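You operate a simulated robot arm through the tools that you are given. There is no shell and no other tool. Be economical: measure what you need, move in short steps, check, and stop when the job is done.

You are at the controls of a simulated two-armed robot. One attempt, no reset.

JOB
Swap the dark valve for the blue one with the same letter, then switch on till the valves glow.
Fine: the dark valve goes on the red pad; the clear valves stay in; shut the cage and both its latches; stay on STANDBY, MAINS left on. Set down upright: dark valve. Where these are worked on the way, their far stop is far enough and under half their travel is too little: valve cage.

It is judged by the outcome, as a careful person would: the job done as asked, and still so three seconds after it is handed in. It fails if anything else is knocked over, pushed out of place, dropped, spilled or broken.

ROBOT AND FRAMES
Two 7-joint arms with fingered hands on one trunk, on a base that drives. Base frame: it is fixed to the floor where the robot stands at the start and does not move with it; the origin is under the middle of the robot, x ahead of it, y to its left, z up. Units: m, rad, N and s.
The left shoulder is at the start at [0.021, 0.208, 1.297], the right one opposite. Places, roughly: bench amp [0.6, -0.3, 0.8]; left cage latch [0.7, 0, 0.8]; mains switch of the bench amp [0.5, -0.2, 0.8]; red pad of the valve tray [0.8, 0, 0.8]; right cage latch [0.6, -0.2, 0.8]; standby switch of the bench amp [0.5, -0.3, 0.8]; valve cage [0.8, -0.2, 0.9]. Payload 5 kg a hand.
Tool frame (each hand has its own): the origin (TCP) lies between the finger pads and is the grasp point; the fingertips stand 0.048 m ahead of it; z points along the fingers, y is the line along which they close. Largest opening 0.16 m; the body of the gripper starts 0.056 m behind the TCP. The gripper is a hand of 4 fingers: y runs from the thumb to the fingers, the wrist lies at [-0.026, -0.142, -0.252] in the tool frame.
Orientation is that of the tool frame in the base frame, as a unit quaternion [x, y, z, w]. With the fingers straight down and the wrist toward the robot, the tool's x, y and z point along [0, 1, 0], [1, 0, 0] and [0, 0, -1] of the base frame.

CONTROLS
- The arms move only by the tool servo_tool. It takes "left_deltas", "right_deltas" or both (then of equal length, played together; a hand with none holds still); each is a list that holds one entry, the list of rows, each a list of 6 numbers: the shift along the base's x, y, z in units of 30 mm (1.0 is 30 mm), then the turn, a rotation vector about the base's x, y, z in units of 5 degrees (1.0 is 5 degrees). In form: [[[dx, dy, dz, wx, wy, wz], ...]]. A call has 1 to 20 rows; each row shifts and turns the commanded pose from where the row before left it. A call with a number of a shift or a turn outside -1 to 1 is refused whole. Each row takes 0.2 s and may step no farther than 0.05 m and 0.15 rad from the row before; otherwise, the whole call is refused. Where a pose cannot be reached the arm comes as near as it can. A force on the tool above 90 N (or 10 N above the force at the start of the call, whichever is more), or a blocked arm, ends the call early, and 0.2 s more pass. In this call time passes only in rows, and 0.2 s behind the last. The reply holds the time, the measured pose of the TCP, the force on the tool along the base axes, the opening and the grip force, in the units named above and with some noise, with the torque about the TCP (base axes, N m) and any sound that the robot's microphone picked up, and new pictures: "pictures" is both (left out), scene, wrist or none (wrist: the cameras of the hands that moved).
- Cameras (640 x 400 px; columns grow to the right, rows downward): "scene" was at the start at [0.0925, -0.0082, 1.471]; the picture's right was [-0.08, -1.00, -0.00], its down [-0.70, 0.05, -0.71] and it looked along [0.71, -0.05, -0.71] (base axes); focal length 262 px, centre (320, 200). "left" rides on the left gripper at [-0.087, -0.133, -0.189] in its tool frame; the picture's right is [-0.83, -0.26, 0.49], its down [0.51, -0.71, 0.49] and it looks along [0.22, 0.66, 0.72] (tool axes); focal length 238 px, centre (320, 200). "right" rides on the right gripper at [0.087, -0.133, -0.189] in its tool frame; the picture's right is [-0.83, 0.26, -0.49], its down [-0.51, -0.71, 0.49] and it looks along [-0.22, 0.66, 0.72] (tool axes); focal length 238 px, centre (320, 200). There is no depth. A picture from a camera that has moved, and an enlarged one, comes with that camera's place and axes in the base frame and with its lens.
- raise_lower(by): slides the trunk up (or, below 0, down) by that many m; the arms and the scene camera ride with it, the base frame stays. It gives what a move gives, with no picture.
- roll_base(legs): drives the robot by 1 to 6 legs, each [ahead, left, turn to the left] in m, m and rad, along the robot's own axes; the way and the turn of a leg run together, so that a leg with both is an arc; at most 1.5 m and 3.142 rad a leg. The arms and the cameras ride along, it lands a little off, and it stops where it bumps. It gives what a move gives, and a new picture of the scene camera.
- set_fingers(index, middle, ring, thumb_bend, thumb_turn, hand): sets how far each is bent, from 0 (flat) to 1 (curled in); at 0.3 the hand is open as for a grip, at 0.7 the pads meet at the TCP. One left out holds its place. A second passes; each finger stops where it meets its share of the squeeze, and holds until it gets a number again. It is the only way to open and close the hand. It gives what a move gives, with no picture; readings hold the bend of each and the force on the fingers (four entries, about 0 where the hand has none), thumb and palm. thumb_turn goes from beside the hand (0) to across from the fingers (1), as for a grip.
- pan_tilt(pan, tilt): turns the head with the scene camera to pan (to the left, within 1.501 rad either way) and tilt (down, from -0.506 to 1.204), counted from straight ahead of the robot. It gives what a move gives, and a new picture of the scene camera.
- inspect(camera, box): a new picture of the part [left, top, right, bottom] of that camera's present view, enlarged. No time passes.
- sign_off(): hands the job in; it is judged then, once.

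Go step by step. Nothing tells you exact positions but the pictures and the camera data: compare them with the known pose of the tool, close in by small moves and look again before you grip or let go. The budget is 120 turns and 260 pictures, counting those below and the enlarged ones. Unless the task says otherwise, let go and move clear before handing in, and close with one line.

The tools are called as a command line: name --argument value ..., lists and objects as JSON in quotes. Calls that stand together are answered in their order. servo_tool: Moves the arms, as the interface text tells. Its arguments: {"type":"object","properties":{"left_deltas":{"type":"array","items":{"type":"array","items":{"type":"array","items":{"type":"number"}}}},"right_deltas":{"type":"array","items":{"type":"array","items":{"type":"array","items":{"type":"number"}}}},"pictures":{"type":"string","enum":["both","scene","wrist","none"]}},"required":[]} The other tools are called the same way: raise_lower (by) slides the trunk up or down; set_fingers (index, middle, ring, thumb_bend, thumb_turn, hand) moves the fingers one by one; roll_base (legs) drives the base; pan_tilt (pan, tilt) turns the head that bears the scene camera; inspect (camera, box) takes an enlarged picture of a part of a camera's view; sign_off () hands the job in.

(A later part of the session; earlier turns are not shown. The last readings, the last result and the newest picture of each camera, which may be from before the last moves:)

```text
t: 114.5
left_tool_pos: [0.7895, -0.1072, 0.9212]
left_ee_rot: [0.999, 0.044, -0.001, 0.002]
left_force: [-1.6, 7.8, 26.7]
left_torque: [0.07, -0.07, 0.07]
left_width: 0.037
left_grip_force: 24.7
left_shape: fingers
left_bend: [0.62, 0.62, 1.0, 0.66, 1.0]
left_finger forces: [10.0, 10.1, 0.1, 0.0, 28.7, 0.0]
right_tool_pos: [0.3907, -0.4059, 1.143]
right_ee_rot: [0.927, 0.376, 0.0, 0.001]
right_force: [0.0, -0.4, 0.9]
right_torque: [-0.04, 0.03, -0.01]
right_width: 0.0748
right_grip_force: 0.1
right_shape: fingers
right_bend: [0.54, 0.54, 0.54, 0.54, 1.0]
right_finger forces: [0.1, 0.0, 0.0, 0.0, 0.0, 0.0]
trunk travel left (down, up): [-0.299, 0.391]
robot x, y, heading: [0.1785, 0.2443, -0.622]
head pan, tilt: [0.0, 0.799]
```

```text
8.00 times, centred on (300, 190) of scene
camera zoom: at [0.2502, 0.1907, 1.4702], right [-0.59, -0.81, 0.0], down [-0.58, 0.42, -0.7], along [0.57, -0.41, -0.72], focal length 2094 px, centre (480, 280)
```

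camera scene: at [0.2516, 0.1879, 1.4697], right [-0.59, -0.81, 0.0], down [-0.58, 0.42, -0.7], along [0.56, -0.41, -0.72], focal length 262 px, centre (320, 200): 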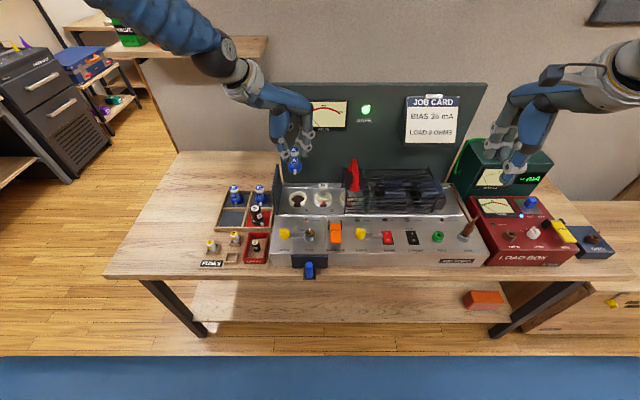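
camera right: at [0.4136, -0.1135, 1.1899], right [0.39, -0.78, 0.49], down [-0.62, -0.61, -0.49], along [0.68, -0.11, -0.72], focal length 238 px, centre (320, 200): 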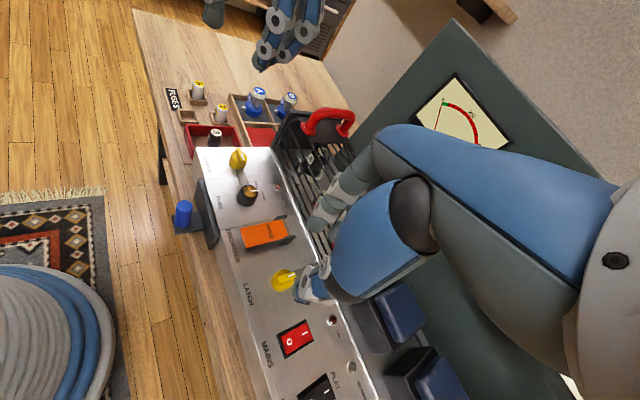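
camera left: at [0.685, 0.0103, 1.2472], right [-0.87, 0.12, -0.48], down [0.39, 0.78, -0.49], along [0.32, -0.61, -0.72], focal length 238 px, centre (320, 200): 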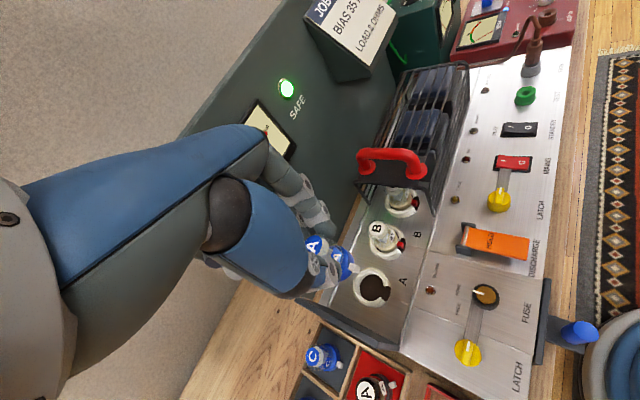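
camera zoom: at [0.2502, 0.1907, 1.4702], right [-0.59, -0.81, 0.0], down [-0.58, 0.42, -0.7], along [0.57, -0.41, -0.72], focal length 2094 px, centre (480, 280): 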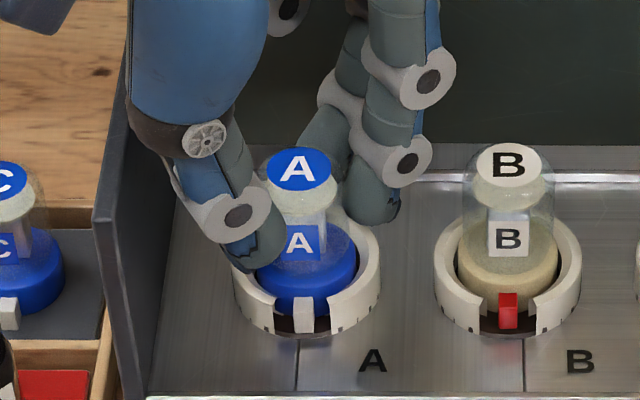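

It bottomed firmly at 27 N. I'll release and rise.

set_fingers --hand "left" --index 0.54 --middle 0.54 --thumb_bend 0.55

servo_tool --left_deltas '[[[0, 0, 0.5, 0, 0, 0], [0, 0, 0.8, 0, 0, 0], [0, 0, 1, 0, 0, 0], [0, 0, 1, 0, 0, 0], [0, 0, 1, 0, 0, 0], [0, 0, 1, 0, 0, 0]]]' --pictures "scene"

inspect --camera "scene" --box '[270, 165, 370, 215]'

```text
t: 115.5
left_tool_pos: [0.7886, -0.1057, 0.9177]
left_ee_rot: [0.999, 0.044, -0.002, 0.0]
left_force: [0.5, -0.7, -0.1]
left_torque: [0.0, -0.05, 0.01]
left_width: 0.0724
left_grip_force: 0.1
left_shape: fingers
left_bend: [0.54, 0.54, 1.0, 0.55, 1.0]
left_finger forces: [0.1, 0.0, 0.0, 0.1, 0.0, 0.0]
right_tool_pos: [0.3914, -0.4061, 1.1432]
right_ee_rot: [0.927, 0.375, 0.0, 0.0]
right_force: [-0.6, -0.1, -0.4]
right_torque: [-0.03, -0.02, 0.03]
right_width: 0.0746
right_grip_force: 0.0
right_shape: fingers
right_bend: [0.54, 0.54, 0.54, 0.54, 1.0]
right_finger forces: [0.0, 0.1, 0.0, 0.0, 0.0, 0.0]
trunk travel left (down, up): [-0.299, 0.391]
robot x, y, heading: [0.1762, 0.244, -0.629]
head pan, tilt: [0.0, 0.799]
```

```text
t: 116.9
left_tool_pos: [0.7876, -0.1059, 1.0767]
left_ee_rot: [0.999, 0.044, -0.002, 0.0]
left_force: [-0.4, -0.3, -0.9]
left_torque: [-0.07, -0.05, 0.03]
left_width: 0.0726
left_grip_force: 0.1
left_shape: fingers
left_bend: [0.54, 0.54, 1.0, 0.55, 1.0]
left_finger forces: [0.1, 0.0, 0.0, 0.1, 0.1, 0.0]
right_tool_pos: [0.3902, -0.4067, 1.143]
right_ee_rot: [0.927, 0.375, 0.0, 0.0]
right_force: [-0.2, -0.2, 0.8]
right_torque: [-0.04, -0.08, -0.03]
right_width: 0.0748
right_grip_force: 0.0
right_shape: fingers
right_bend: [0.54, 0.54, 0.54, 0.54, 1.0]
right_finger forces: [0.0, 0.0, 0.0, 0.0, 0.0, 0.1]
trunk travel left (down, up): [-0.299, 0.391]
robot x, y, heading: [0.1762, 0.2429, -0.628]
head pan, tilt: [0.0, 0.799]
camera scene: at [0.2509, 0.1893, 1.4699], right [-0.59, -0.81, 0.0], down [-0.58, 0.42, -0.7], along [0.57, -0.41, -0.72], focal length 262 px, centre (320, 200)
```

scene: 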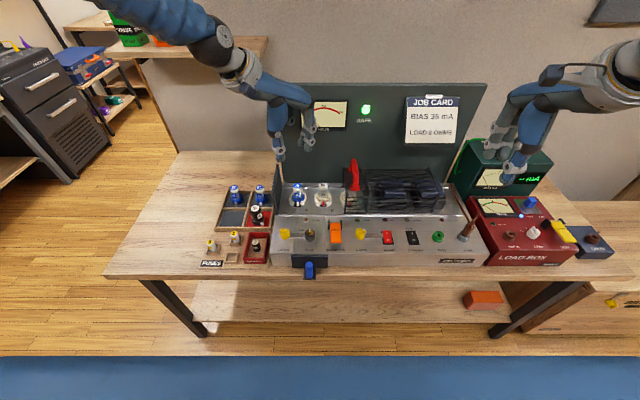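

```text
6.40 times, centred on (320, 190) of scene
camera zoom: at [0.2509, 0.1893, 1.4699], right [-0.59, -0.81, 0.0], down [-0.58, 0.42, -0.7], along [0.57, -0.41, -0.72], focal length 1675 px, centre (320, 264)
```

zoom: 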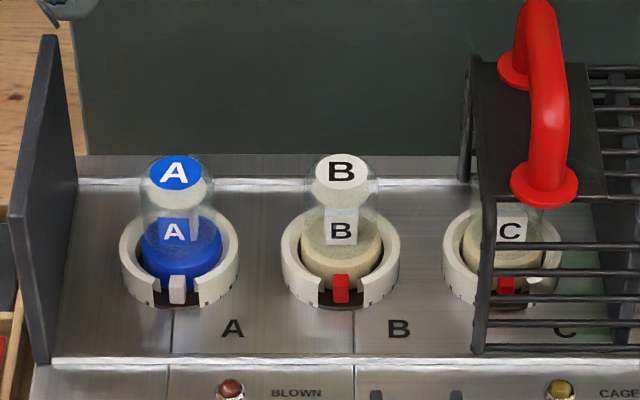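

Blue A is seated with its tab in the gap. Next I'll regrip the cage handle to slide the cage shut.

set_fingers --hand "left" --index 0.5 --middle 0.5 --ring 0.5 --thumb_bend 0.5

servo_tool --left_deltas '[[[0, 0, 0.8, 0, 0, 0], [-0.41, -0.519, 0, 0, 0, -0.91], [-0.41, -0.519, 0, 0, 0, -0.91], [-0.41, -0.519, 0, 0, 0, -0.91], [-0.41, -0.519, 0, 0, 0, -0.91], [-0.41, -0.519, 0, 0, 0, -0.91], [-0.41, -0.519, 0, 0, 0, -0.91], [-0.41, -0.519, 0, 0, 0, -0.91], [-0.41, -0.519, 0, 0, 0, -0.91], [-0.41, -0.519, 0, 0, 0, -0.91], [0, 0, -0.5, 0, 0, 0], [0, 0, -1, 0, 0, 0]]]' --pictures "scene"

inspect --camera "scene" --box '[310, 110, 430, 210]'

```text
t: 117.9
left_tool_pos: [0.79, -0.1073, 1.0774]
left_ee_rot: [0.999, 0.044, -0.002, -0.001]
left_force: [-0.2, 0.0, -0.7]
left_torque: [-0.02, 0.01, -0.03]
left_width: 0.0904
left_grip_force: 0.0
left_shape: fingers
left_bend: [0.5, 0.5, 0.5, 0.5, 1.0]
left_finger forces: [0.0, 0.1, 0.1, 0.0, 0.0, 0.1]
right_tool_pos: [0.3924, -0.4069, 1.1424]
right_ee_rot: [0.927, 0.376, 0.001, 0.0]
right_force: [-0.5, -0.4, -0.8]
right_torque: [0.02, 0.02, -0.01]
right_width: 0.0745
right_grip_force: 0.1
right_shape: fingers
right_bend: [0.54, 0.54, 0.54, 0.54, 1.0]
right_finger forces: [0.0, 0.0, 0.0, 0.1, 0.1, 0.0]
trunk travel left (down, up): [-0.299, 0.391]
robot x, y, heading: [0.1734, 0.2444, -0.63]
head pan, tilt: [0.0, 0.799]
```

```text
t: 120.5
left_tool_pos: [0.6808, -0.2495, 1.0541]
left_ee_rot: [0.951, -0.309, -0.002, -0.001]
left_force: [0.5, -1.6, 0.0]
left_torque: [0.07, 0.06, -0.02]
left_width: 0.0906
left_grip_force: 0.1
left_shape: fingers
left_bend: [0.5, 0.5, 0.5, 0.5, 1.0]
left_finger forces: [0.1, 0.0, 0.1, 0.0, 0.0, 0.1]
right_tool_pos: [0.3927, -0.4083, 1.1423]
right_ee_rot: [0.926, 0.377, -0.001, 0.0]
right_force: [0.8, 0.1, -0.1]
right_torque: [0.07, -0.01, -0.02]
right_width: 0.0745
right_grip_force: 0.0
right_shape: fingers
right_bend: [0.54, 0.54, 0.54, 0.54, 1.0]
right_finger forces: [0.1, 0.1, 0.0, 0.0, 0.0, 0.0]
trunk travel left (down, up): [-0.299, 0.391]
robot x, y, heading: [0.1795, 0.2445, -0.625]
head pan, tilt: [0.0, 0.799]
camera scene: at [0.2525, 0.1877, 1.4696], right [-0.59, -0.81, 0.0], down [-0.58, 0.42, -0.7], along [0.56, -0.41, -0.72], focal length 262 px, centre (320, 200)
```

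scene: 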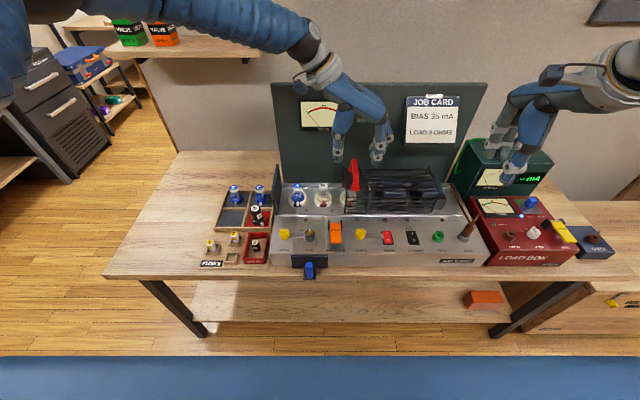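

```text
4.00 times, centred on (370, 160) of scene
camera zoom: at [0.2525, 0.1877, 1.4696], right [-0.59, -0.81, 0.0], down [-0.58, 0.42, -0.7], along [0.56, -0.41, -0.72], focal length 1047 px, centre (120, 360)
```

zoom: 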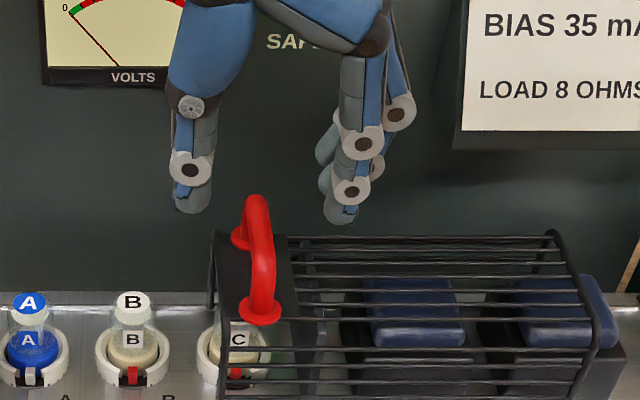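

servo_tool --left_deltas '[[[-0.1, 0.1, -1, 0, 0, 0], [0, 0, -1, 0, 0, 0]]]' --pictures "none"

set_fingers --hand "left" --index 0.85 --middle 0.85 --ring 0.85 --thumb_bend 0.85

servo_tool --left_deltas '[[[0.195, 0.27, 0, 0, 0, 0], [0.195, 0.27, 0, 0, 0, 0], [0.195, 0.27, 0, 0, 0, 0], [0.195, 0.27, 0, 0, 0, 0], [0.195, 0.27, 0, 0, 0, 0], [0.195, 0.27, 0, 0, 0, 0], [0.195, 0.27, 0, 0, 0, 0], [0.195, 0.27, 0, 0, 0, 0], [0.195, 0.27, 0, 0, 0, 0], [0.195, 0.27, 0, 0, 0, 0], [0.195, 0.27, 0, 0, 0, 0], [0.195, 0.27, 0, 0, 0, 0], [0.195, 0.27, 0, 0, 0, 0], [0.195, 0.27, 0, 0, 0, 0], [0.195, 0.27, 0, 0, 0, 0], [0.195, 0.27, 0, 0, 0, 0], [0.195, 0.27, 0, 0, 0, 0], [0.195, 0.27, 0, 0, 0, 0], [0.195, 0.27, 0, 0, 0, 0]]]' --pictures "scene"

inspect --camera "scene" --box '[260, 130, 400, 220]'

```text
t: 121.1
left_tool_pos: [0.678, -0.2454, 0.9956]
left_ee_rot: [0.951, -0.308, -0.002, -0.001]
left_force: [0.9, -0.9, 1.0]
left_torque: [0.08, 0.01, -0.02]
left_width: 0.0905
left_grip_force: 0.1
left_shape: fingers
left_bend: [0.5, 0.5, 0.5, 0.5, 1.0]
left_finger forces: [0.0, 0.1, 0.1, 0.0, 0.0, 0.1]
right_tool_pos: [0.3926, -0.4077, 1.1419]
right_ee_rot: [0.927, 0.375, 0.0, 0.001]
right_force: [0.8, -0.2, 0.2]
right_torque: [-0.03, 0.03, 0.01]
right_width: 0.0747
right_grip_force: 0.0
right_shape: fingers
right_bend: [0.54, 0.54, 0.54, 0.54, 1.0]
right_finger forces: [0.0, 0.1, 0.1, 0.0, 0.0, 0.1]
trunk travel left (down, up): [-0.299, 0.391]
robot x, y, heading: [0.1759, 0.2429, -0.624]
head pan, tilt: [0.0, 0.799]
```

```text
t: 122.1
left_tool_pos: [0.6771, -0.2452, 0.9917]
left_ee_rot: [0.951, -0.309, -0.003, -0.003]
left_force: [0.8, 0.4, -25.3]
left_torque: [0.13, 0.29, -0.47]
left_width: 0.0164
left_grip_force: 26.7
left_shape: fingers
left_bend: [0.71, 0.71, 0.71, 0.69, 1.0]
left_finger forces: [9.5, 10.1, 10.1, 0.0, 24.4, 0.0]
right_tool_pos: [0.3927, -0.4076, 1.1425]
right_ee_rot: [0.927, 0.376, 0.0, -0.001]
right_force: [-0.1, 0.2, -0.4]
right_torque: [0.02, -0.05, 0.03]
right_width: 0.0746
right_grip_force: 0.1
right_shape: fingers
right_bend: [0.54, 0.54, 0.54, 0.54, 1.0]
right_finger forces: [0.0, 0.0, 0.0, 0.0, 0.1, 0.1]
trunk travel left (down, up): [-0.299, 0.391]
robot x, y, heading: [0.175, 0.243, -0.63]
head pan, tilt: [0.0, 0.799]
```

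```text
t: 126.1
left_tool_pos: [0.789, -0.0899, 0.993]
left_ee_rot: [0.951, -0.309, -0.003, -0.002]
left_force: [3.4, -1.0, -38.5]
left_torque: [0.07, 0.26, -0.46]
left_width: 0.0169
left_grip_force: 28.9
left_shape: fingers
left_bend: [0.71, 0.71, 0.71, 0.69, 1.0]
left_finger forces: [10.8, 10.8, 9.6, 0.1, 26.0, 0.1]
right_tool_pos: [0.3934, -0.4085, 1.1421]
right_ee_rot: [0.927, 0.375, -0.001, -0.001]
right_force: [0.9, -0.2, -0.8]
right_torque: [-0.02, 0.0, -0.01]
right_width: 0.0745
right_grip_force: 0.0
right_shape: fingers
right_bend: [0.54, 0.54, 0.54, 0.54, 1.0]
right_finger forces: [0.1, 0.1, 0.1, 0.0, 0.1, 0.1]
trunk travel left (down, up): [-0.299, 0.391]
robot x, y, heading: [0.1792, 0.241, -0.626]
head pan, tilt: [0.0, 0.799]
camera scene: at [0.2547, 0.1879, 1.4695], right [-0.59, -0.81, 0.0], down [-0.58, 0.42, -0.7], along [0.56, -0.41, -0.72], focal length 262 px, centre (320, 200)
```

scene: 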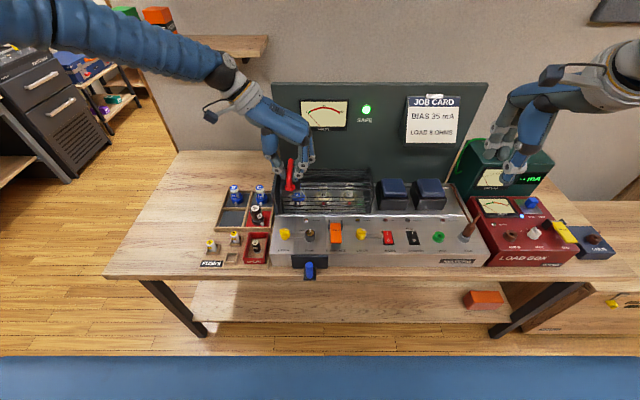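

```text
4.44 times, centred on (330, 175) of scene
camera zoom: at [0.2547, 0.1879, 1.4695], right [-0.59, -0.81, 0.0], down [-0.58, 0.42, -0.7], along [0.56, -0.41, -0.72], focal length 1163 px, centre (276, 311)
```

zoom: 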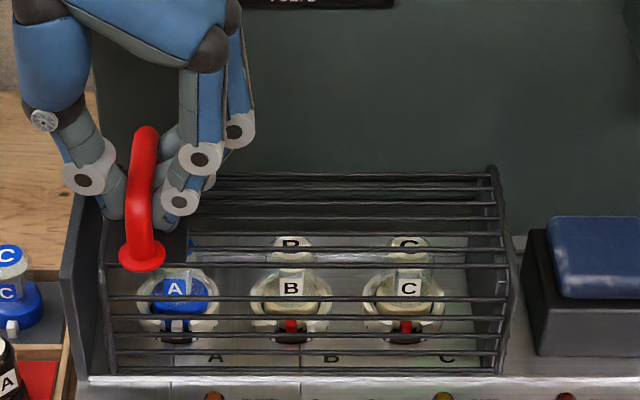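

Nearly shut. I'll push the last ~15 mm up to its stop.

servo_tool --left_deltas '[[[0.1, 0.135, 0, 0, 0, 0], [0.1, 0.135, 0, 0, 0, 0], [0.1, 0.135, 0, 0, 0, 0], [0.08, 0.11, 0, 0, 0, 0]]]' --pictures "none"

inspect --camera "scene" --box '[260, 130, 400, 220]'

```text
t: 127.1
left_tool_pos: [0.7982, -0.0797, 0.9931]
left_ee_rot: [0.951, -0.309, -0.004, 0.0]
left_force: [-9.1, -24.7, -44.3]
left_torque: [-0.66, 0.5, -0.7]
left_width: 0.0173
left_grip_force: 32.5
left_shape: fingers
left_bend: [0.71, 0.71, 0.67, 0.69, 1.0]
left_finger forces: [15.4, 13.5, 14.3, 0.0, 22.3, 0.0]
right_tool_pos: [0.392, -0.4106, 1.1396]
right_ee_rot: [0.927, 0.374, -0.001, -0.001]
right_force: [0.3, -0.4, 0.2]
right_torque: [0.0, 0.01, -0.02]
right_width: 0.0745
right_grip_force: 0.0
right_shape: fingers
right_bend: [0.54, 0.54, 0.54, 0.54, 1.0]
right_finger forces: [0.0, 0.1, 0.0, 0.0, 0.0, 0.1]
trunk travel left (down, up): [-0.299, 0.391]
robot x, y, heading: [0.177, 0.2464, -0.632]
head pan, tilt: [0.0, 0.799]
```

```text
4.44 times, centred on (330, 175) of scene
camera zoom: at [0.2537, 0.1849, 1.4694], right [-0.59, -0.81, 0.0], down [-0.58, 0.42, -0.69], along [0.56, -0.41, -0.72], focal length 1163 px, centre (276, 311)
```

zoom: 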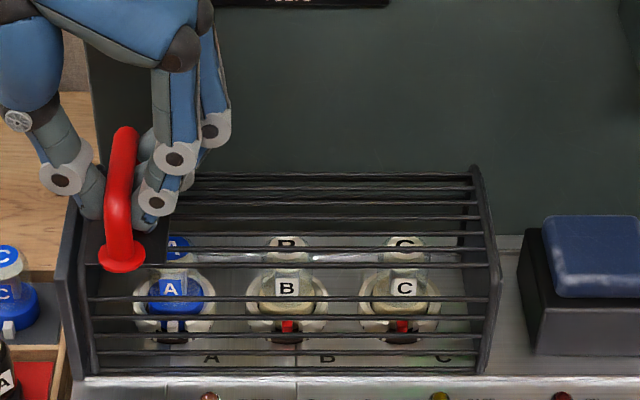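

The cage is shut against its stop. I'll release, lift, and bring the left hand over the left latch at yaw −90°.

set_fingers --hand "left" --index 0.5 --middle 0.5 --ring 0.5 --thumb_bend 0.5

servo_tool --left_deltas '[[[0, 0, 1, 0, 0, 0], [0, 0, 1, 0, 0, 0], [0, 0, 1, 0, 0, 0], [-0.74, 0.557, 0, 0, 0, 0], [-0.74, 0.557, 0, 0, 0, 0], [-0.74, 0.557, 0, 0, 0, 0], [-0.74, 0.557, 0, 0, 0, 0], [-0.74, 0.557, 0, 0, 0, 0]]]' --pictures "none"

set_fingers --hand "left" --index 0.57 --middle 0.57 --ring 1.0 --thumb_bend 0.57

servo_tool --left_deltas '[[[0, 0, -1, 0, 0, 0], [0, 0, -1, 0, 0, 0], [0, 0, -1, 0, 0, 0], [0, 0, -1, 0, 0, 0], [0, 0, -1, 0, 0, 0]]]'

inspect --camera "scene" --box '[250, 160, 350, 250]'

inspect --camera "left" --box '[260, 200, 440, 320]'

```text
t: 128.1
left_tool_pos: [0.7997, -0.0755, 0.9959]
left_ee_rot: [0.951, -0.308, -0.002, -0.001]
left_force: [0.1, -0.2, -0.2]
left_torque: [0.05, 0.01, 0.0]
left_width: 0.0904
left_grip_force: 0.1
left_shape: fingers
left_bend: [0.5, 0.5, 0.5, 0.5, 1.0]
left_finger forces: [0.1, 0.0, 0.0, 0.0, 0.0, 0.1]
right_tool_pos: [0.3916, -0.4068, 1.1428]
right_ee_rot: [0.927, 0.376, 0.0, -0.001]
right_force: [0.2, 0.0, 0.7]
right_torque: [0.01, 0.0, -0.02]
right_width: 0.0747
right_grip_force: 0.0
right_shape: fingers
right_bend: [0.54, 0.54, 0.54, 0.54, 1.0]
right_finger forces: [0.0, 0.0, 0.1, 0.0, 0.1, 0.0]
trunk travel left (down, up): [-0.299, 0.391]
robot x, y, heading: [0.1788, 0.2473, -0.626]
head pan, tilt: [0.0, 0.799]
```

```text
t: 129.9
left_tool_pos: [0.6869, 0.0099, 1.0863]
left_ee_rot: [0.951, -0.308, -0.001, 0.0]
left_force: [-0.2, -1.0, -0.2]
left_torque: [-0.03, -0.04, 0.02]
left_width: 0.0904
left_grip_force: 0.1
left_shape: fingers
left_bend: [0.5, 0.5, 0.5, 0.5, 1.0]
left_finger forces: [0.0, 0.0, 0.0, 0.1, 0.0, 0.0]
right_tool_pos: [0.3908, -0.4073, 1.1434]
right_ee_rot: [0.927, 0.376, 0.0, 0.0]
right_force: [0.7, 0.5, 0.1]
right_torque: [-0.08, -0.08, 0.0]
right_width: 0.0746
right_grip_force: 0.0
right_shape: fingers
right_bend: [0.54, 0.54, 0.54, 0.54, 1.0]
right_finger forces: [0.0, 0.0, 0.0, 0.0, 0.1, 0.0]
trunk travel left (down, up): [-0.299, 0.391]
robot x, y, heading: [0.1772, 0.248, -0.627]
head pan, tilt: [0.0, 0.799]
```

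```text
t: 130.9
left_tool_pos: [0.6866, 0.0087, 1.0858]
left_ee_rot: [0.951, -0.309, -0.002, -0.001]
left_force: [1.1, -0.1, -0.3]
left_torque: [0.0, 0.0, -0.02]
left_width: 0.0674
left_grip_force: 0.2
left_shape: fingers
left_bend: [0.56, 0.56, 1.0, 0.56, 1.0]
left_finger forces: [0.1, 0.1, 0.0, 0.0, 0.0, 0.1]
right_tool_pos: [0.3931, -0.4071, 1.1428]
right_ee_rot: [0.927, 0.375, -0.001, 0.0]
right_force: [0.5, 0.2, 0.0]
right_torque: [0.03, 0.01, 0.0]
right_width: 0.0747
right_grip_force: 0.0
right_shape: fingers
right_bend: [0.54, 0.54, 0.54, 0.54, 1.0]
right_finger forces: [0.1, 0.0, 0.0, 0.1, 0.1, 0.0]
trunk travel left (down, up): [-0.299, 0.391]
robot x, y, heading: [0.1791, 0.2438, -0.63]
head pan, tilt: [0.0, 0.799]
```

```text
t: 132.1
left_tool_pos: [0.6889, 0.0086, 0.9365]
left_ee_rot: [0.952, -0.307, -0.001, 0.0]
left_force: [1.4, 0.2, 0.8]
left_torque: [0.03, 0.02, -0.04]
left_width: 0.0676
left_grip_force: 0.0
left_shape: fingers
left_bend: [0.56, 0.56, 1.0, 0.56, 1.0]
left_finger forces: [0.1, 0.0, 0.0, 0.0, 0.0, 0.1]
right_tool_pos: [0.391, -0.4075, 1.1417]
right_ee_rot: [0.927, 0.376, 0.0, -0.001]
right_force: [0.1, 0.4, -0.2]
right_torque: [-0.03, 0.04, 0.0]
right_width: 0.0744
right_grip_force: 0.0
right_shape: fingers
right_bend: [0.54, 0.54, 0.54, 0.54, 1.0]
right_finger forces: [0.0, 0.0, 0.1, 0.1, 0.0, 0.0]
trunk travel left (down, up): [-0.299, 0.391]
robot x, y, heading: [0.1748, 0.243, -0.63]
head pan, tilt: [0.0, 0.799]
camera scene: at [0.2527, 0.1888, 1.4697], right [-0.59, -0.81, 0.0], down [-0.58, 0.42, -0.7], along [0.56, -0.41, -0.72], focal length 262 px, centre (320, 200)
camera left: at [0.6965, 0.1659, 1.1239], right [-0.53, 0.7, -0.48], down [0.82, 0.28, -0.49], along [-0.21, -0.66, -0.72], focal length 238 px, centre (320, 200)
```

scene: 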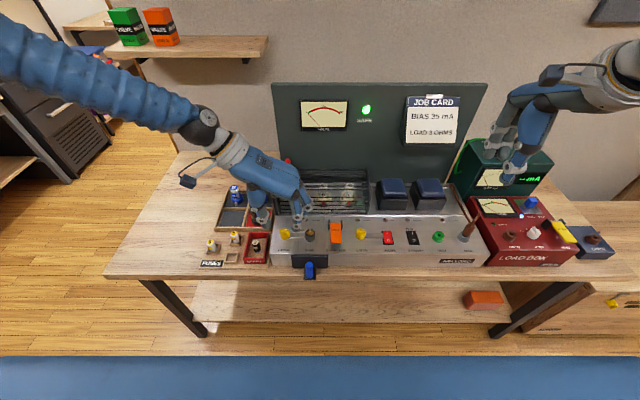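
left: 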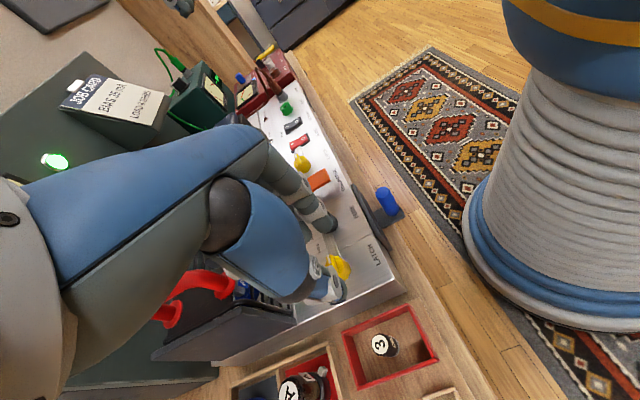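

```text
4.44 times, centred on (300, 205) of scene
camera zoom: at [0.2527, 0.1888, 1.4697], right [-0.59, -0.81, 0.0], down [-0.58, 0.42, -0.7], along [0.56, -0.41, -0.72], focal length 1163 px, centre (409, 178)
```

zoom: 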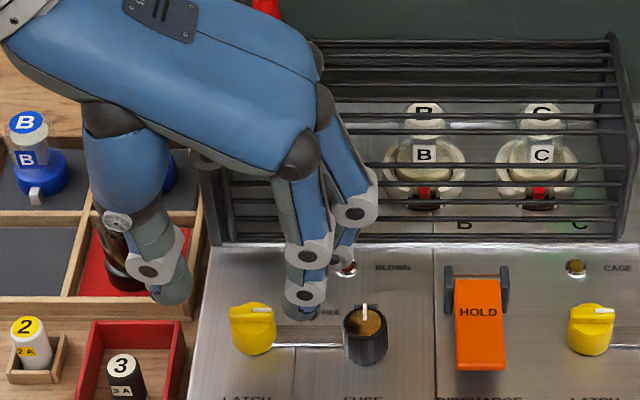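

```text
3.33 times, centred on (350, 260) of left
camera zoom: at [0.6965, 0.1659, 1.1239], right [-0.53, 0.7, -0.48], down [0.82, 0.28, -0.49], along [-0.21, -0.66, -0.72], focal length 794 px, centre (220, 0)
```

zoom: 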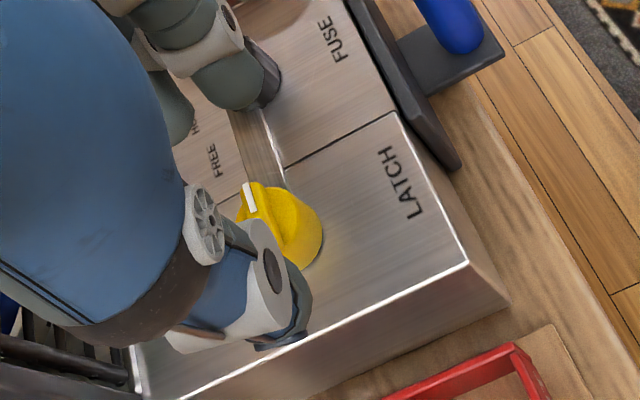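

servo_tool --left_deltas '[[[-0.06, -0.17, -0.5, 0, 0, 0], [0, 0, -0.5, 0, 0, 0], [0, 0, -0.48, 0, 0, 0]]]' --pictures "none"

set_fingers --hand "left" --index 0.75 --middle 0.75 --thumb_bend 0.75

servo_tool --left_deltas '[[[0, 0, 0, 0, 0, 1], [0, 0, 0, 0, 0, 1], [0, 0, 0, 0, 0, 1], [0, 0, 0, 0, 0, 1], [0, 0, 0, 0, 0, 1], [0, 0, 0, 0, 0, 1], [0, 0, 0, 0, 0, 1], [0, 0, 0, 0, 0, 1], [0, 0, 0, 0, 0, 1], [0, 0, 0, 0, 0, 1], [0, 0, 0, 0, 0, 1], [0, 0, 0, 0, 0, 1], [0, 0, 0, 0, 0, 1]]]' --pictures "none"

inspect --camera "scene" --box '[250, 170, 350, 250]'

```text
t: 132.9
left_tool_pos: [0.6869, 0.0044, 0.8916]
left_ee_rot: [0.951, -0.308, -0.001, 0.0]
left_force: [1.0, -0.4, -1.3]
left_torque: [0.06, 0.04, 0.0]
left_width: 0.0676
left_grip_force: 0.0
left_shape: fingers
left_bend: [0.56, 0.56, 1.0, 0.56, 1.0]
left_finger forces: [0.0, 0.0, 0.0, 0.1, 0.0, 0.1]
right_tool_pos: [0.3927, -0.4081, 1.1432]
right_ee_rot: [0.927, 0.376, 0.0, -0.001]
right_force: [0.2, -0.6, -0.5]
right_torque: [0.01, 0.03, 0.0]
right_width: 0.0746
right_grip_force: 0.3
right_shape: fingers
right_bend: [0.54, 0.54, 0.54, 0.54, 1.0]
right_finger forces: [0.1, 0.0, 0.0, 0.0, 0.1, 0.1]
trunk travel left (down, up): [-0.299, 0.391]
robot x, y, heading: [0.1779, 0.2421, -0.622]
head pan, tilt: [0.0, 0.799]
```

```text
t: 133.9
left_tool_pos: [0.6877, 0.0033, 0.8917]
left_ee_rot: [0.951, -0.308, -0.002, -0.001]
left_force: [1.9, 4.6, -5.2]
left_torque: [0.17, 0.04, 0.01]
left_width: 0.0186
left_grip_force: 22.7
left_shape: fingers
left_bend: [0.73, 0.66, 1.0, 0.66, 1.0]
left_finger forces: [13.1, 13.2, 0.0, 0.0, 19.8, 0.0]
right_tool_pos: [0.3931, -0.4079, 1.1423]
right_ee_rot: [0.927, 0.376, 0.0, 0.0]
right_force: [-0.2, -0.3, -0.2]
right_torque: [0.01, -0.01, 0.01]
right_width: 0.0749
right_grip_force: 0.1
right_shape: fingers
right_bend: [0.54, 0.54, 0.54, 0.54, 1.0]
right_finger forces: [0.0, 0.1, 0.0, 0.0, 0.1, 0.0]
trunk travel left (down, up): [-0.299, 0.391]
robot x, y, heading: [0.1739, 0.2443, -0.624]
head pan, tilt: [0.0, 0.799]
```

```text
t: 136.7
left_tool_pos: [0.6841, 0.0, 0.8917]
left_ee_rot: [0.968, 0.25, -0.001, 0.001]
left_force: [-27.5, -25.2, -1.6]
left_torque: [-1.02, 1.18, -0.26]
left_width: 0.0067
left_grip_force: 28.7
left_shape: fingers
left_bend: [0.74, 0.65, 1.0, 0.71, 1.0]
left_finger forces: [36.4, 10.2, 0.1, 0.0, 11.5, 0.0]
right_tool_pos: [0.3881, -0.4101, 1.1415]
right_ee_rot: [0.927, 0.376, 0.001, 0.0]
right_force: [-0.5, -0.7, -0.7]
right_torque: [0.04, -0.01, 0.0]
right_width: 0.0745
right_grip_force: 0.0
right_shape: fingers
right_bend: [0.54, 0.54, 0.54, 0.54, 1.0]
right_finger forces: [0.0, 0.1, 0.0, 0.0, 0.0, 0.0]
trunk travel left (down, up): [-0.299, 0.391]
robot x, y, heading: [0.1764, 0.2467, -0.627]
head pan, tilt: [0.0, 0.799]
```

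```text
5.00 times, centred on (300, 210) of scene
camera zoom: at [0.2495, 0.1863, 1.4698], right [-0.59, -0.81, 0.0], down [-0.58, 0.42, -0.7], along [0.57, -0.41, -0.72], focal length 1309 px, centre (420, 150)
```

zoom: 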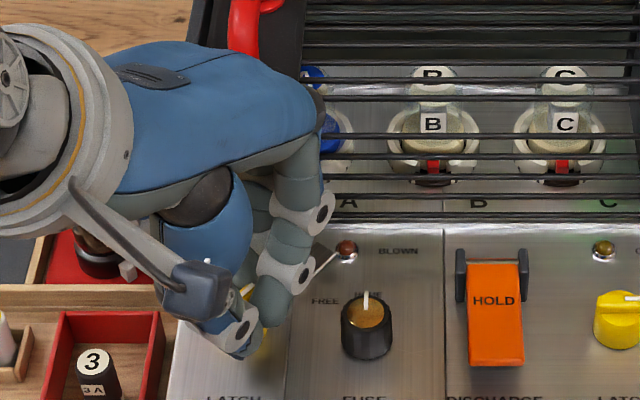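

The latch is about halfway back, so I'll continue CCW.

servo_tool --left_deltas '[[[0, 0, 0, 0, 0, 1], [0, 0, 0, 0, 0, 1], [0, 0, 0, 0, 0, 1], [0, 0, 0, 0, 0, 1], [0, 0, 0, 0, 0, 1], [0, 0, 0, 0, 0, 1], [0, 0, 0, 0, 0, 1], [0, 0, 0, 0, 0, 1]]]' --pictures "none"

inspect --camera "scene" --box '[250, 170, 350, 250]'

```text
t: 138.5
left_tool_pos: [0.6836, -0.0063, 0.8921]
left_ee_rot: [0.826, 0.564, -0.002, 0.003]
left_force: [-12.9, -54.5, 8.6]
left_torque: [-2.26, 0.45, -0.56]
left_width: 0.0064
left_grip_force: 34.1
left_shape: fingers
left_bend: [0.75, 0.64, 1.0, 0.71, 1.0]
left_finger forces: [55.3, 13.1, 0.0, 0.1, 0.1, 0.0]
right_tool_pos: [0.3897, -0.4107, 1.141]
right_ee_rot: [0.927, 0.376, 0.001, -0.001]
right_force: [0.0, -0.4, -0.2]
right_torque: [0.0, -0.02, 0.01]
right_width: 0.0746
right_grip_force: 0.2
right_shape: fingers
right_bend: [0.54, 0.54, 0.54, 0.54, 1.0]
right_finger forces: [0.0, 0.1, 0.0, 0.1, 0.1, 0.1]
trunk travel left (down, up): [-0.299, 0.391]
robot x, y, heading: [0.1782, 0.2457, -0.627]
head pan, tilt: [0.0, 0.799]
```

```text
5.00 times, centred on (300, 210) of scene
camera zoom: at [0.2502, 0.1844, 1.4697], right [-0.59, -0.81, 0.0], down [-0.58, 0.42, -0.7], along [0.57, -0.41, -0.72], focal length 1309 px, centre (420, 150)
```

zoom: 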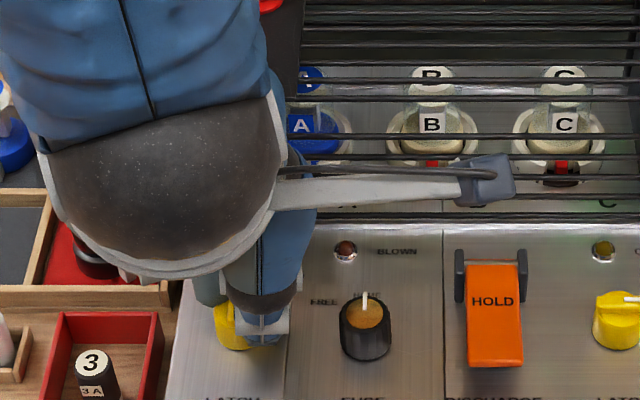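

set_fingers --hand "left" --index 0.54 --middle 0.54 --thumb_bend 0.54

servo_tool --left_deltas '[[[0, 0, 0.5, 0, 0, 0], [0, 0, 1, 0, 0, 0], [0, 0, 1, 0, 0, 0], [0, 0, 1, 0, 0, 0], [0, 0, 1, 0, 0, -1], [0, 0, 1, 0, 0, -1], [0.29, 0.4, 0, 0, 0, -1], [0.29, 0.4, 0, 0, 0, -1], [0.29, 0.4, 0, 0, 0, -1], [0.29, 0.4, 0, 0, 0, -1], [0, 0, 0, 0, 0, -1], [0, 0, 0, 0, 0, -1], [0, 0, 0, 0, 0, -1], [0, 0, 0, 0, 0, -1]]]' --pictures "scene"

inspect --camera "scene" --box '[200, 170, 400, 250]'

```text
t: 139.5
left_tool_pos: [0.6789, -0.0009, 0.8907]
left_ee_rot: [0.825, 0.565, -0.003, -0.001]
left_force: [-31.3, -35.9, 9.2]
left_torque: [-1.68, 1.24, -0.48]
left_width: 0.0422
left_grip_force: 27.0
left_shape: fingers
left_bend: [0.75, 0.54, 1.0, 0.54, 1.0]
left_finger forces: [54.2, 0.0, 0.1, 0.0, 0.0, 0.1]
right_tool_pos: [0.3886, -0.4099, 1.1416]
right_ee_rot: [0.927, 0.375, 0.001, -0.001]
right_force: [0.5, 0.2, -0.4]
right_torque: [-0.03, 0.05, -0.03]
right_width: 0.0749
right_grip_force: 0.1
right_shape: fingers
right_bend: [0.54, 0.54, 0.54, 0.54, 1.0]
right_finger forces: [0.0, 0.0, 0.0, 0.1, 0.0, 0.0]
trunk travel left (down, up): [-0.299, 0.391]
robot x, y, heading: [0.1755, 0.2469, -0.63]
head pan, tilt: [0.0, 0.799]
```

```text
t: 142.5
left_tool_pos: [0.7206, 0.0513, 1.056]
left_ee_rot: [0.986, 0.166, -0.002, 0.001]
left_force: [0.0, -1.1, -0.2]
left_torque: [-0.03, 0.08, 0.01]
left_width: 0.0746
left_grip_force: 0.0
left_shape: fingers
left_bend: [0.54, 0.54, 1.0, 0.54, 1.0]
left_finger forces: [0.0, 0.1, 0.1, 0.0, 0.1, 0.0]
right_tool_pos: [0.3922, -0.4066, 1.1422]
right_ee_rot: [0.927, 0.375, 0.0, 0.0]
right_force: [0.5, 0.0, -0.4]
right_torque: [0.0, 0.05, 0.02]
right_width: 0.0747
right_grip_force: 0.0
right_shape: fingers
right_bend: [0.54, 0.54, 0.54, 0.54, 1.0]
right_finger forces: [0.0, 0.0, 0.0, 0.0, 0.0, 0.0]
trunk travel left (down, up): [-0.299, 0.391]
robot x, y, heading: [0.1774, 0.2453, -0.625]
head pan, tilt: [0.0, 0.799]
camera scene: at [0.2527, 0.1897, 1.4697], right [-0.59, -0.81, 0.0], down [-0.58, 0.42, -0.7], along [0.56, -0.41, -0.72], focal length 262 px, centre (320, 200)
```

scene: 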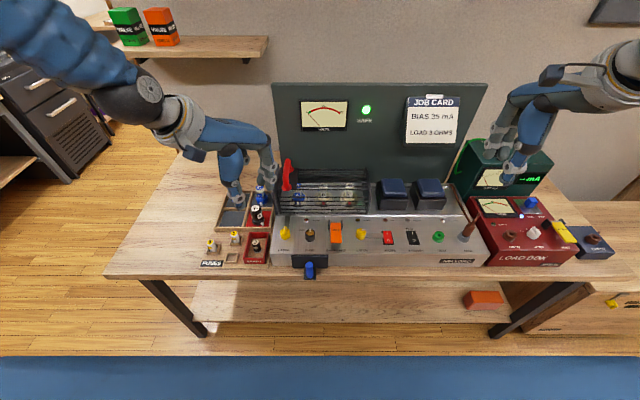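

```text
3.20 times, centred on (300, 210) of scene
camera zoom: at [0.2527, 0.1897, 1.4697], right [-0.59, -0.81, 0.0], down [-0.58, 0.42, -0.7], along [0.56, -0.41, -0.72], focal length 838 px, centre (384, 168)
```

zoom: 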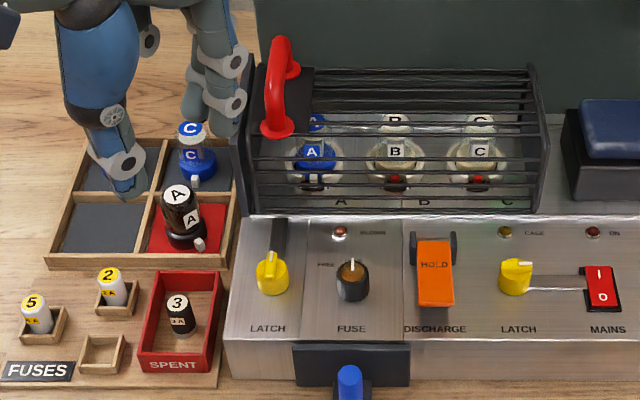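

The left latch is closed, pointing into the cage. I'll raise the left hand away to verify blue B behind it, and bring the right hand over the right latch.

servo_tool --left_deltas '[[[0, 0, 1, 0, 0, 0], [0, 0, 1, 0, 0, 0], [0, 0, 1, 0, 0, 0], [-0.3, 0.6, 0, 0, 0, 0], [-0.3, 0.6, 0, 0, 0, 0], [-0.3, 0.6, 0, 0, 0, 0], [-0.3, 0.6, 0, 0, 0, 0], [-0.3, 0.6, 0, 0, 0, 0]]]' --right_deltas '[[[0.68, 0.96, 0, 0, 0, 0], [0.68, 0.96, 0, 0, 0, 0], [0.68, 0.96, 0, 0, 0, 0], [0.68, 0.96, 0, 0, 0, 0], [0.68, 0.96, 0, 0, 0, 0], [0.68, 0.96, 0, 0, 0, 0], [0.68, 0.96, 0, 0, 0, 0], [0.68, 0.96, 0, 0, 0, 0]]]'

inspect --camera "scene" --box '[200, 170, 400, 250]'

```text
t: 144.3
left_tool_pos: [0.6753, 0.1336, 1.1448]
left_ee_rot: [0.987, 0.159, -0.012, -0.005]
left_force: [1.2, 1.0, 0.4]
left_torque: [-0.1, 0.1, 0.0]
left_width: 0.0746
left_grip_force: 0.0
left_shape: fingers
left_bend: [0.54, 0.54, 1.0, 0.54, 1.0]
left_finger forces: [0.1, 0.1, 0.0, 0.0, 0.0, 0.0]
left hand out of reach, approached as far as the arm can: row 8
right_tool_pos: [0.5435, -0.1872, 1.1423]
right_ee_rot: [0.931, 0.364, 0.006, -0.011]
right_force: [1.6, -1.2, 1.1]
right_torque: [-0.07, 0.16, 0.13]
right_width: 0.0745
right_grip_force: 0.0
right_shape: fingers
right_bend: [0.54, 0.54, 0.54, 0.54, 1.0]
right_finger forces: [0.0, 0.0, 0.0, 0.0, 0.1, 0.0]
right hand out of reach, approached as far as the arm can: row 7, 8
trunk travel left (down, up): [-0.299, 0.391]
robot x, y, heading: [0.1781, 0.2452, -0.624]
head pan, tilt: [0.0, 0.799]
camera scene: at [0.2529, 0.1902, 1.4697], right [-0.59, -0.81, 0.0], down [-0.58, 0.42, -0.7], along [0.56, -0.41, -0.72], focal length 262 px, centre (320, 200)
camera right: at [0.5186, -0.0364, 1.3366], right [-0.44, -0.77, 0.47], down [-0.85, 0.19, -0.49], along [0.29, -0.61, -0.74], focal length 238 px, centre (320, 200)
camera left: at [0.5563, 0.2309, 1.3372], right [-0.89, -0.01, -0.46], down [0.24, 0.84, -0.49], along [0.39, -0.55, -0.74], focal length 238 px, centre (320, 200)
```

scene: 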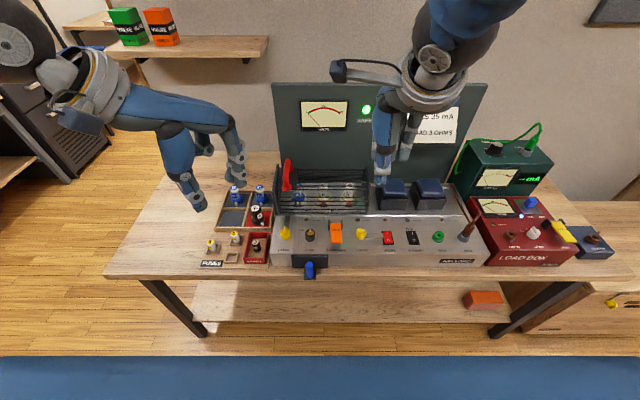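
right: 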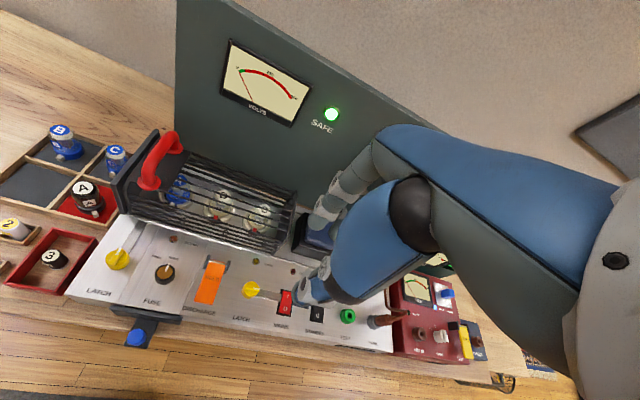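
left: 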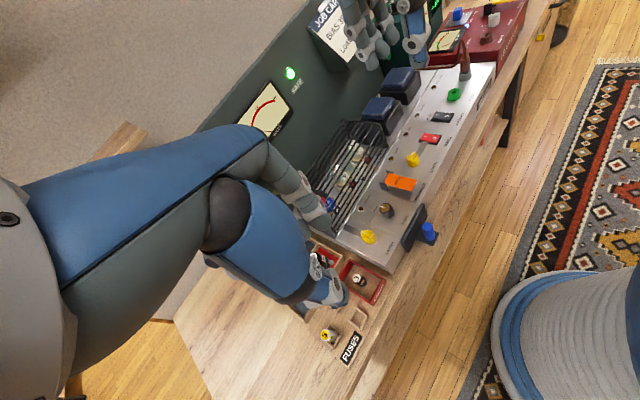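

```text
3.20 times, centred on (300, 210) of scene
camera zoom: at [0.2529, 0.1902, 1.4697], right [-0.59, -0.81, 0.0], down [-0.58, 0.42, -0.7], along [0.56, -0.41, -0.72], focal length 838 px, centre (384, 168)
```

zoom: 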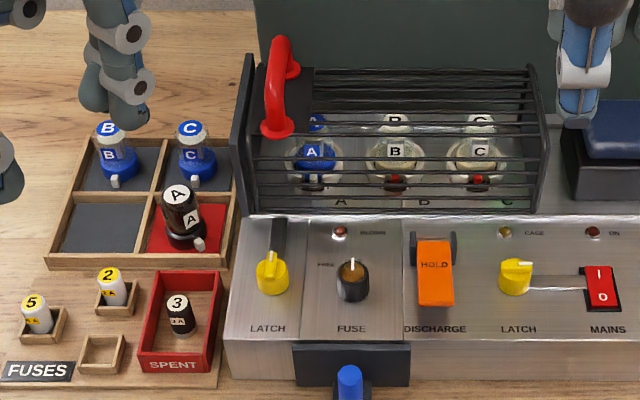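

Everything is in place: blue B and C are untouched and the dark valve is upright on red. Now I'll lower the right hand toward the right latch.

set_fingers --hand "right" --index 0.57 --middle 0.57 --ring 1.0 --thumb_bend 0.57

servo_tool --right_deltas '[[[0, 0, -1, 0, 0, 0], [0, 0, -1, 0, 0, 0], [0, 0, -1, 0, 0, 0], [0, 0, -1, 0, 0, 0], [0, 0, -1, 0, 0, 0], [0, 0, -1, 0, 0, 0], [0, 0, -0.8, 0, 0, 0]]]' --pictures "wrist"

inspect --camera "scene" --box '[310, 170, 430, 250]'

inspect --camera "right" --box '[200, 200, 400, 330]'

```text
t: 145.3
left_tool_pos: [0.6747, 0.1327, 1.146]
left_ee_rot: [0.987, 0.159, -0.011, -0.005]
left_force: [0.0, -0.1, 0.1]
left_torque: [-0.01, 0.0, -0.02]
left_width: 0.0745
left_grip_force: 0.0
left_shape: fingers
left_bend: [0.54, 0.54, 1.0, 0.54, 1.0]
left_finger forces: [0.0, 0.0, 0.1, 0.0, 0.0, 0.1]
right_tool_pos: [0.5426, -0.1896, 1.143]
right_ee_rot: [0.927, 0.376, -0.001, -0.006]
right_force: [0.5, -0.2, -0.2]
right_torque: [-0.01, -0.02, -0.03]
right_width: 0.0676
right_grip_force: 0.0
right_shape: fingers
right_bend: [0.56, 0.56, 1.0, 0.56, 1.0]
right_finger forces: [0.0, 0.0, 0.1, 0.0, 0.0, 0.1]
trunk travel left (down, up): [-0.299, 0.391]
robot x, y, heading: [0.178, 0.2434, -0.62]
head pan, tilt: [0.0, 0.799]
```

```text
t: 146.9
left_tool_pos: [0.6767, 0.1316, 1.1451]
left_ee_rot: [0.987, 0.159, -0.011, -0.005]
left_force: [-0.3, -0.3, -0.6]
left_torque: [0.01, 0.05, 0.0]
left_width: 0.0746
left_grip_force: 0.2
left_shape: fingers
left_bend: [0.54, 0.54, 1.0, 0.54, 1.0]
left_finger forces: [0.0, 0.0, 0.0, 0.0, 0.1, 0.0]
right_tool_pos: [0.5402, -0.1896, 0.9438]
right_ee_rot: [0.927, 0.375, -0.001, 0.0]
right_force: [0.4, 1.0, 0.4]
right_torque: [0.05, 0.04, 0.01]
right_width: 0.0674
right_grip_force: 0.1
right_shape: fingers
right_bend: [0.56, 0.56, 1.0, 0.56, 1.0]
right_finger forces: [0.0, 0.0, 0.0, 0.0, 0.1, 0.0]
right hand out of reach, approached as far as the arm can: row 1
trunk travel left (down, up): [-0.299, 0.391]
robot x, y, heading: [0.1767, 0.2459, -0.63]
head pan, tilt: [0.0, 0.799]
camera right: at [0.512, -0.0341, 1.1322], right [-0.42, -0.77, 0.49], down [-0.86, 0.16, -0.49], along [0.3, -0.62, -0.72], focal length 238 px, centre (320, 200)
```

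right: 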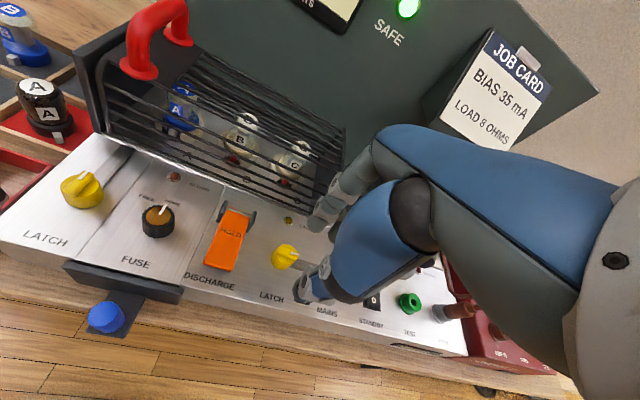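

```text
5.00 times, centred on (370, 210) of scene
camera zoom: at [0.2525, 0.1886, 1.4697], right [-0.59, -0.81, 0.0], down [-0.58, 0.42, -0.7], along [0.56, -0.41, -0.72], focal length 1309 px, centre (70, 150)
```

zoom: 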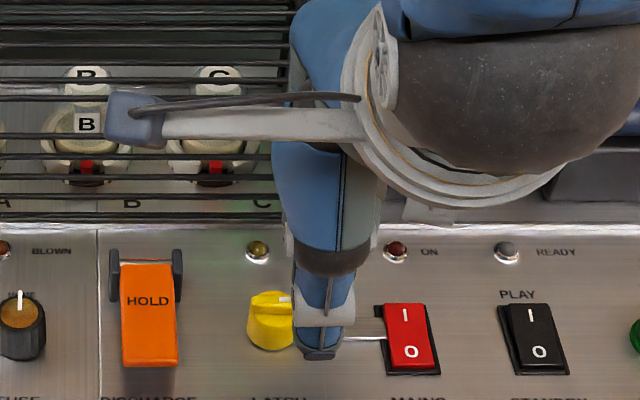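

```text
3.08 times, centred on (300, 265) of right
camera zoom: at [0.512, -0.0341, 1.1322], right [-0.42, -0.77, 0.49], down [-0.86, 0.16, -0.49], along [0.3, -0.62, -0.72], focal length 733 px, centre (382, 0)
```

zoom: 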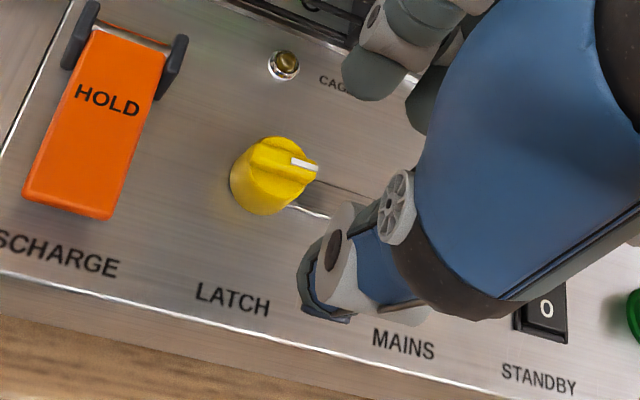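

servo_tool --right_deltas '[[[0.58, 0.47, 0, 0, 0, 0], [0, 0, -0.6, 0, 0, 0]]]' --pictures "none"

inspect --camera "right" --box '[200, 200, 400, 330]'

inspect --camera "scene" --box '[320, 190, 420, 250]'

```text
t: 147.5
left_tool_pos: [0.6756, 0.1325, 1.1456]
left_ee_rot: [0.987, 0.158, -0.012, -0.006]
left_force: [0.3, -0.7, 0.1]
left_torque: [0.07, -0.01, -0.02]
left_width: 0.0746
left_grip_force: 0.1
left_shape: fingers
left_bend: [0.54, 0.54, 1.0, 0.54, 1.0]
left_finger forces: [0.0, 0.0, 0.0, 0.0, 0.0, 0.0]
right_tool_pos: [0.5594, -0.176, 0.9264]
right_ee_rot: [0.927, 0.376, 0.0, 0.0]
right_force: [-0.9, -0.5, 0.2]
right_torque: [0.09, 0.04, 0.02]
right_width: 0.0672
right_grip_force: 0.0
right_shape: fingers
right_bend: [0.56, 0.56, 1.0, 0.56, 1.0]
right_finger forces: [0.1, 0.0, 0.0, 0.1, 0.0, 0.0]
trunk travel left (down, up): [-0.299, 0.391]
robot x, y, heading: [0.1781, 0.2415, -0.628]
head pan, tilt: [0.0, 0.799]
```

```text
3.08 times, centred on (300, 265) of right
camera zoom: at [0.5306, -0.0216, 1.1156], right [-0.42, -0.77, 0.49], down [-0.86, 0.16, -0.49], along [0.3, -0.62, -0.72], focal length 733 px, centre (382, 0)
```

zoom: 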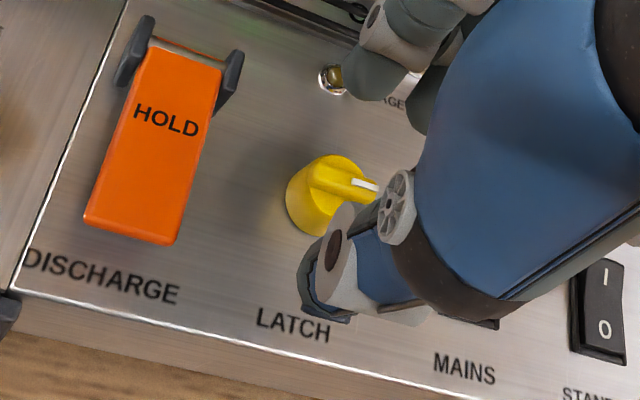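

```text
6.40 times, centred on (370, 220) of scene
camera zoom: at [0.2521, 0.1881, 1.4697], right [-0.59, -0.81, 0.0], down [-0.58, 0.42, -0.7], along [0.56, -0.41, -0.72], focal length 1675 px, centre (0, 72)
```

zoom: 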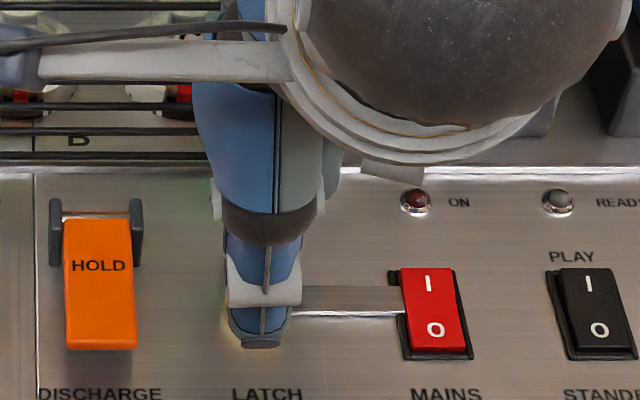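

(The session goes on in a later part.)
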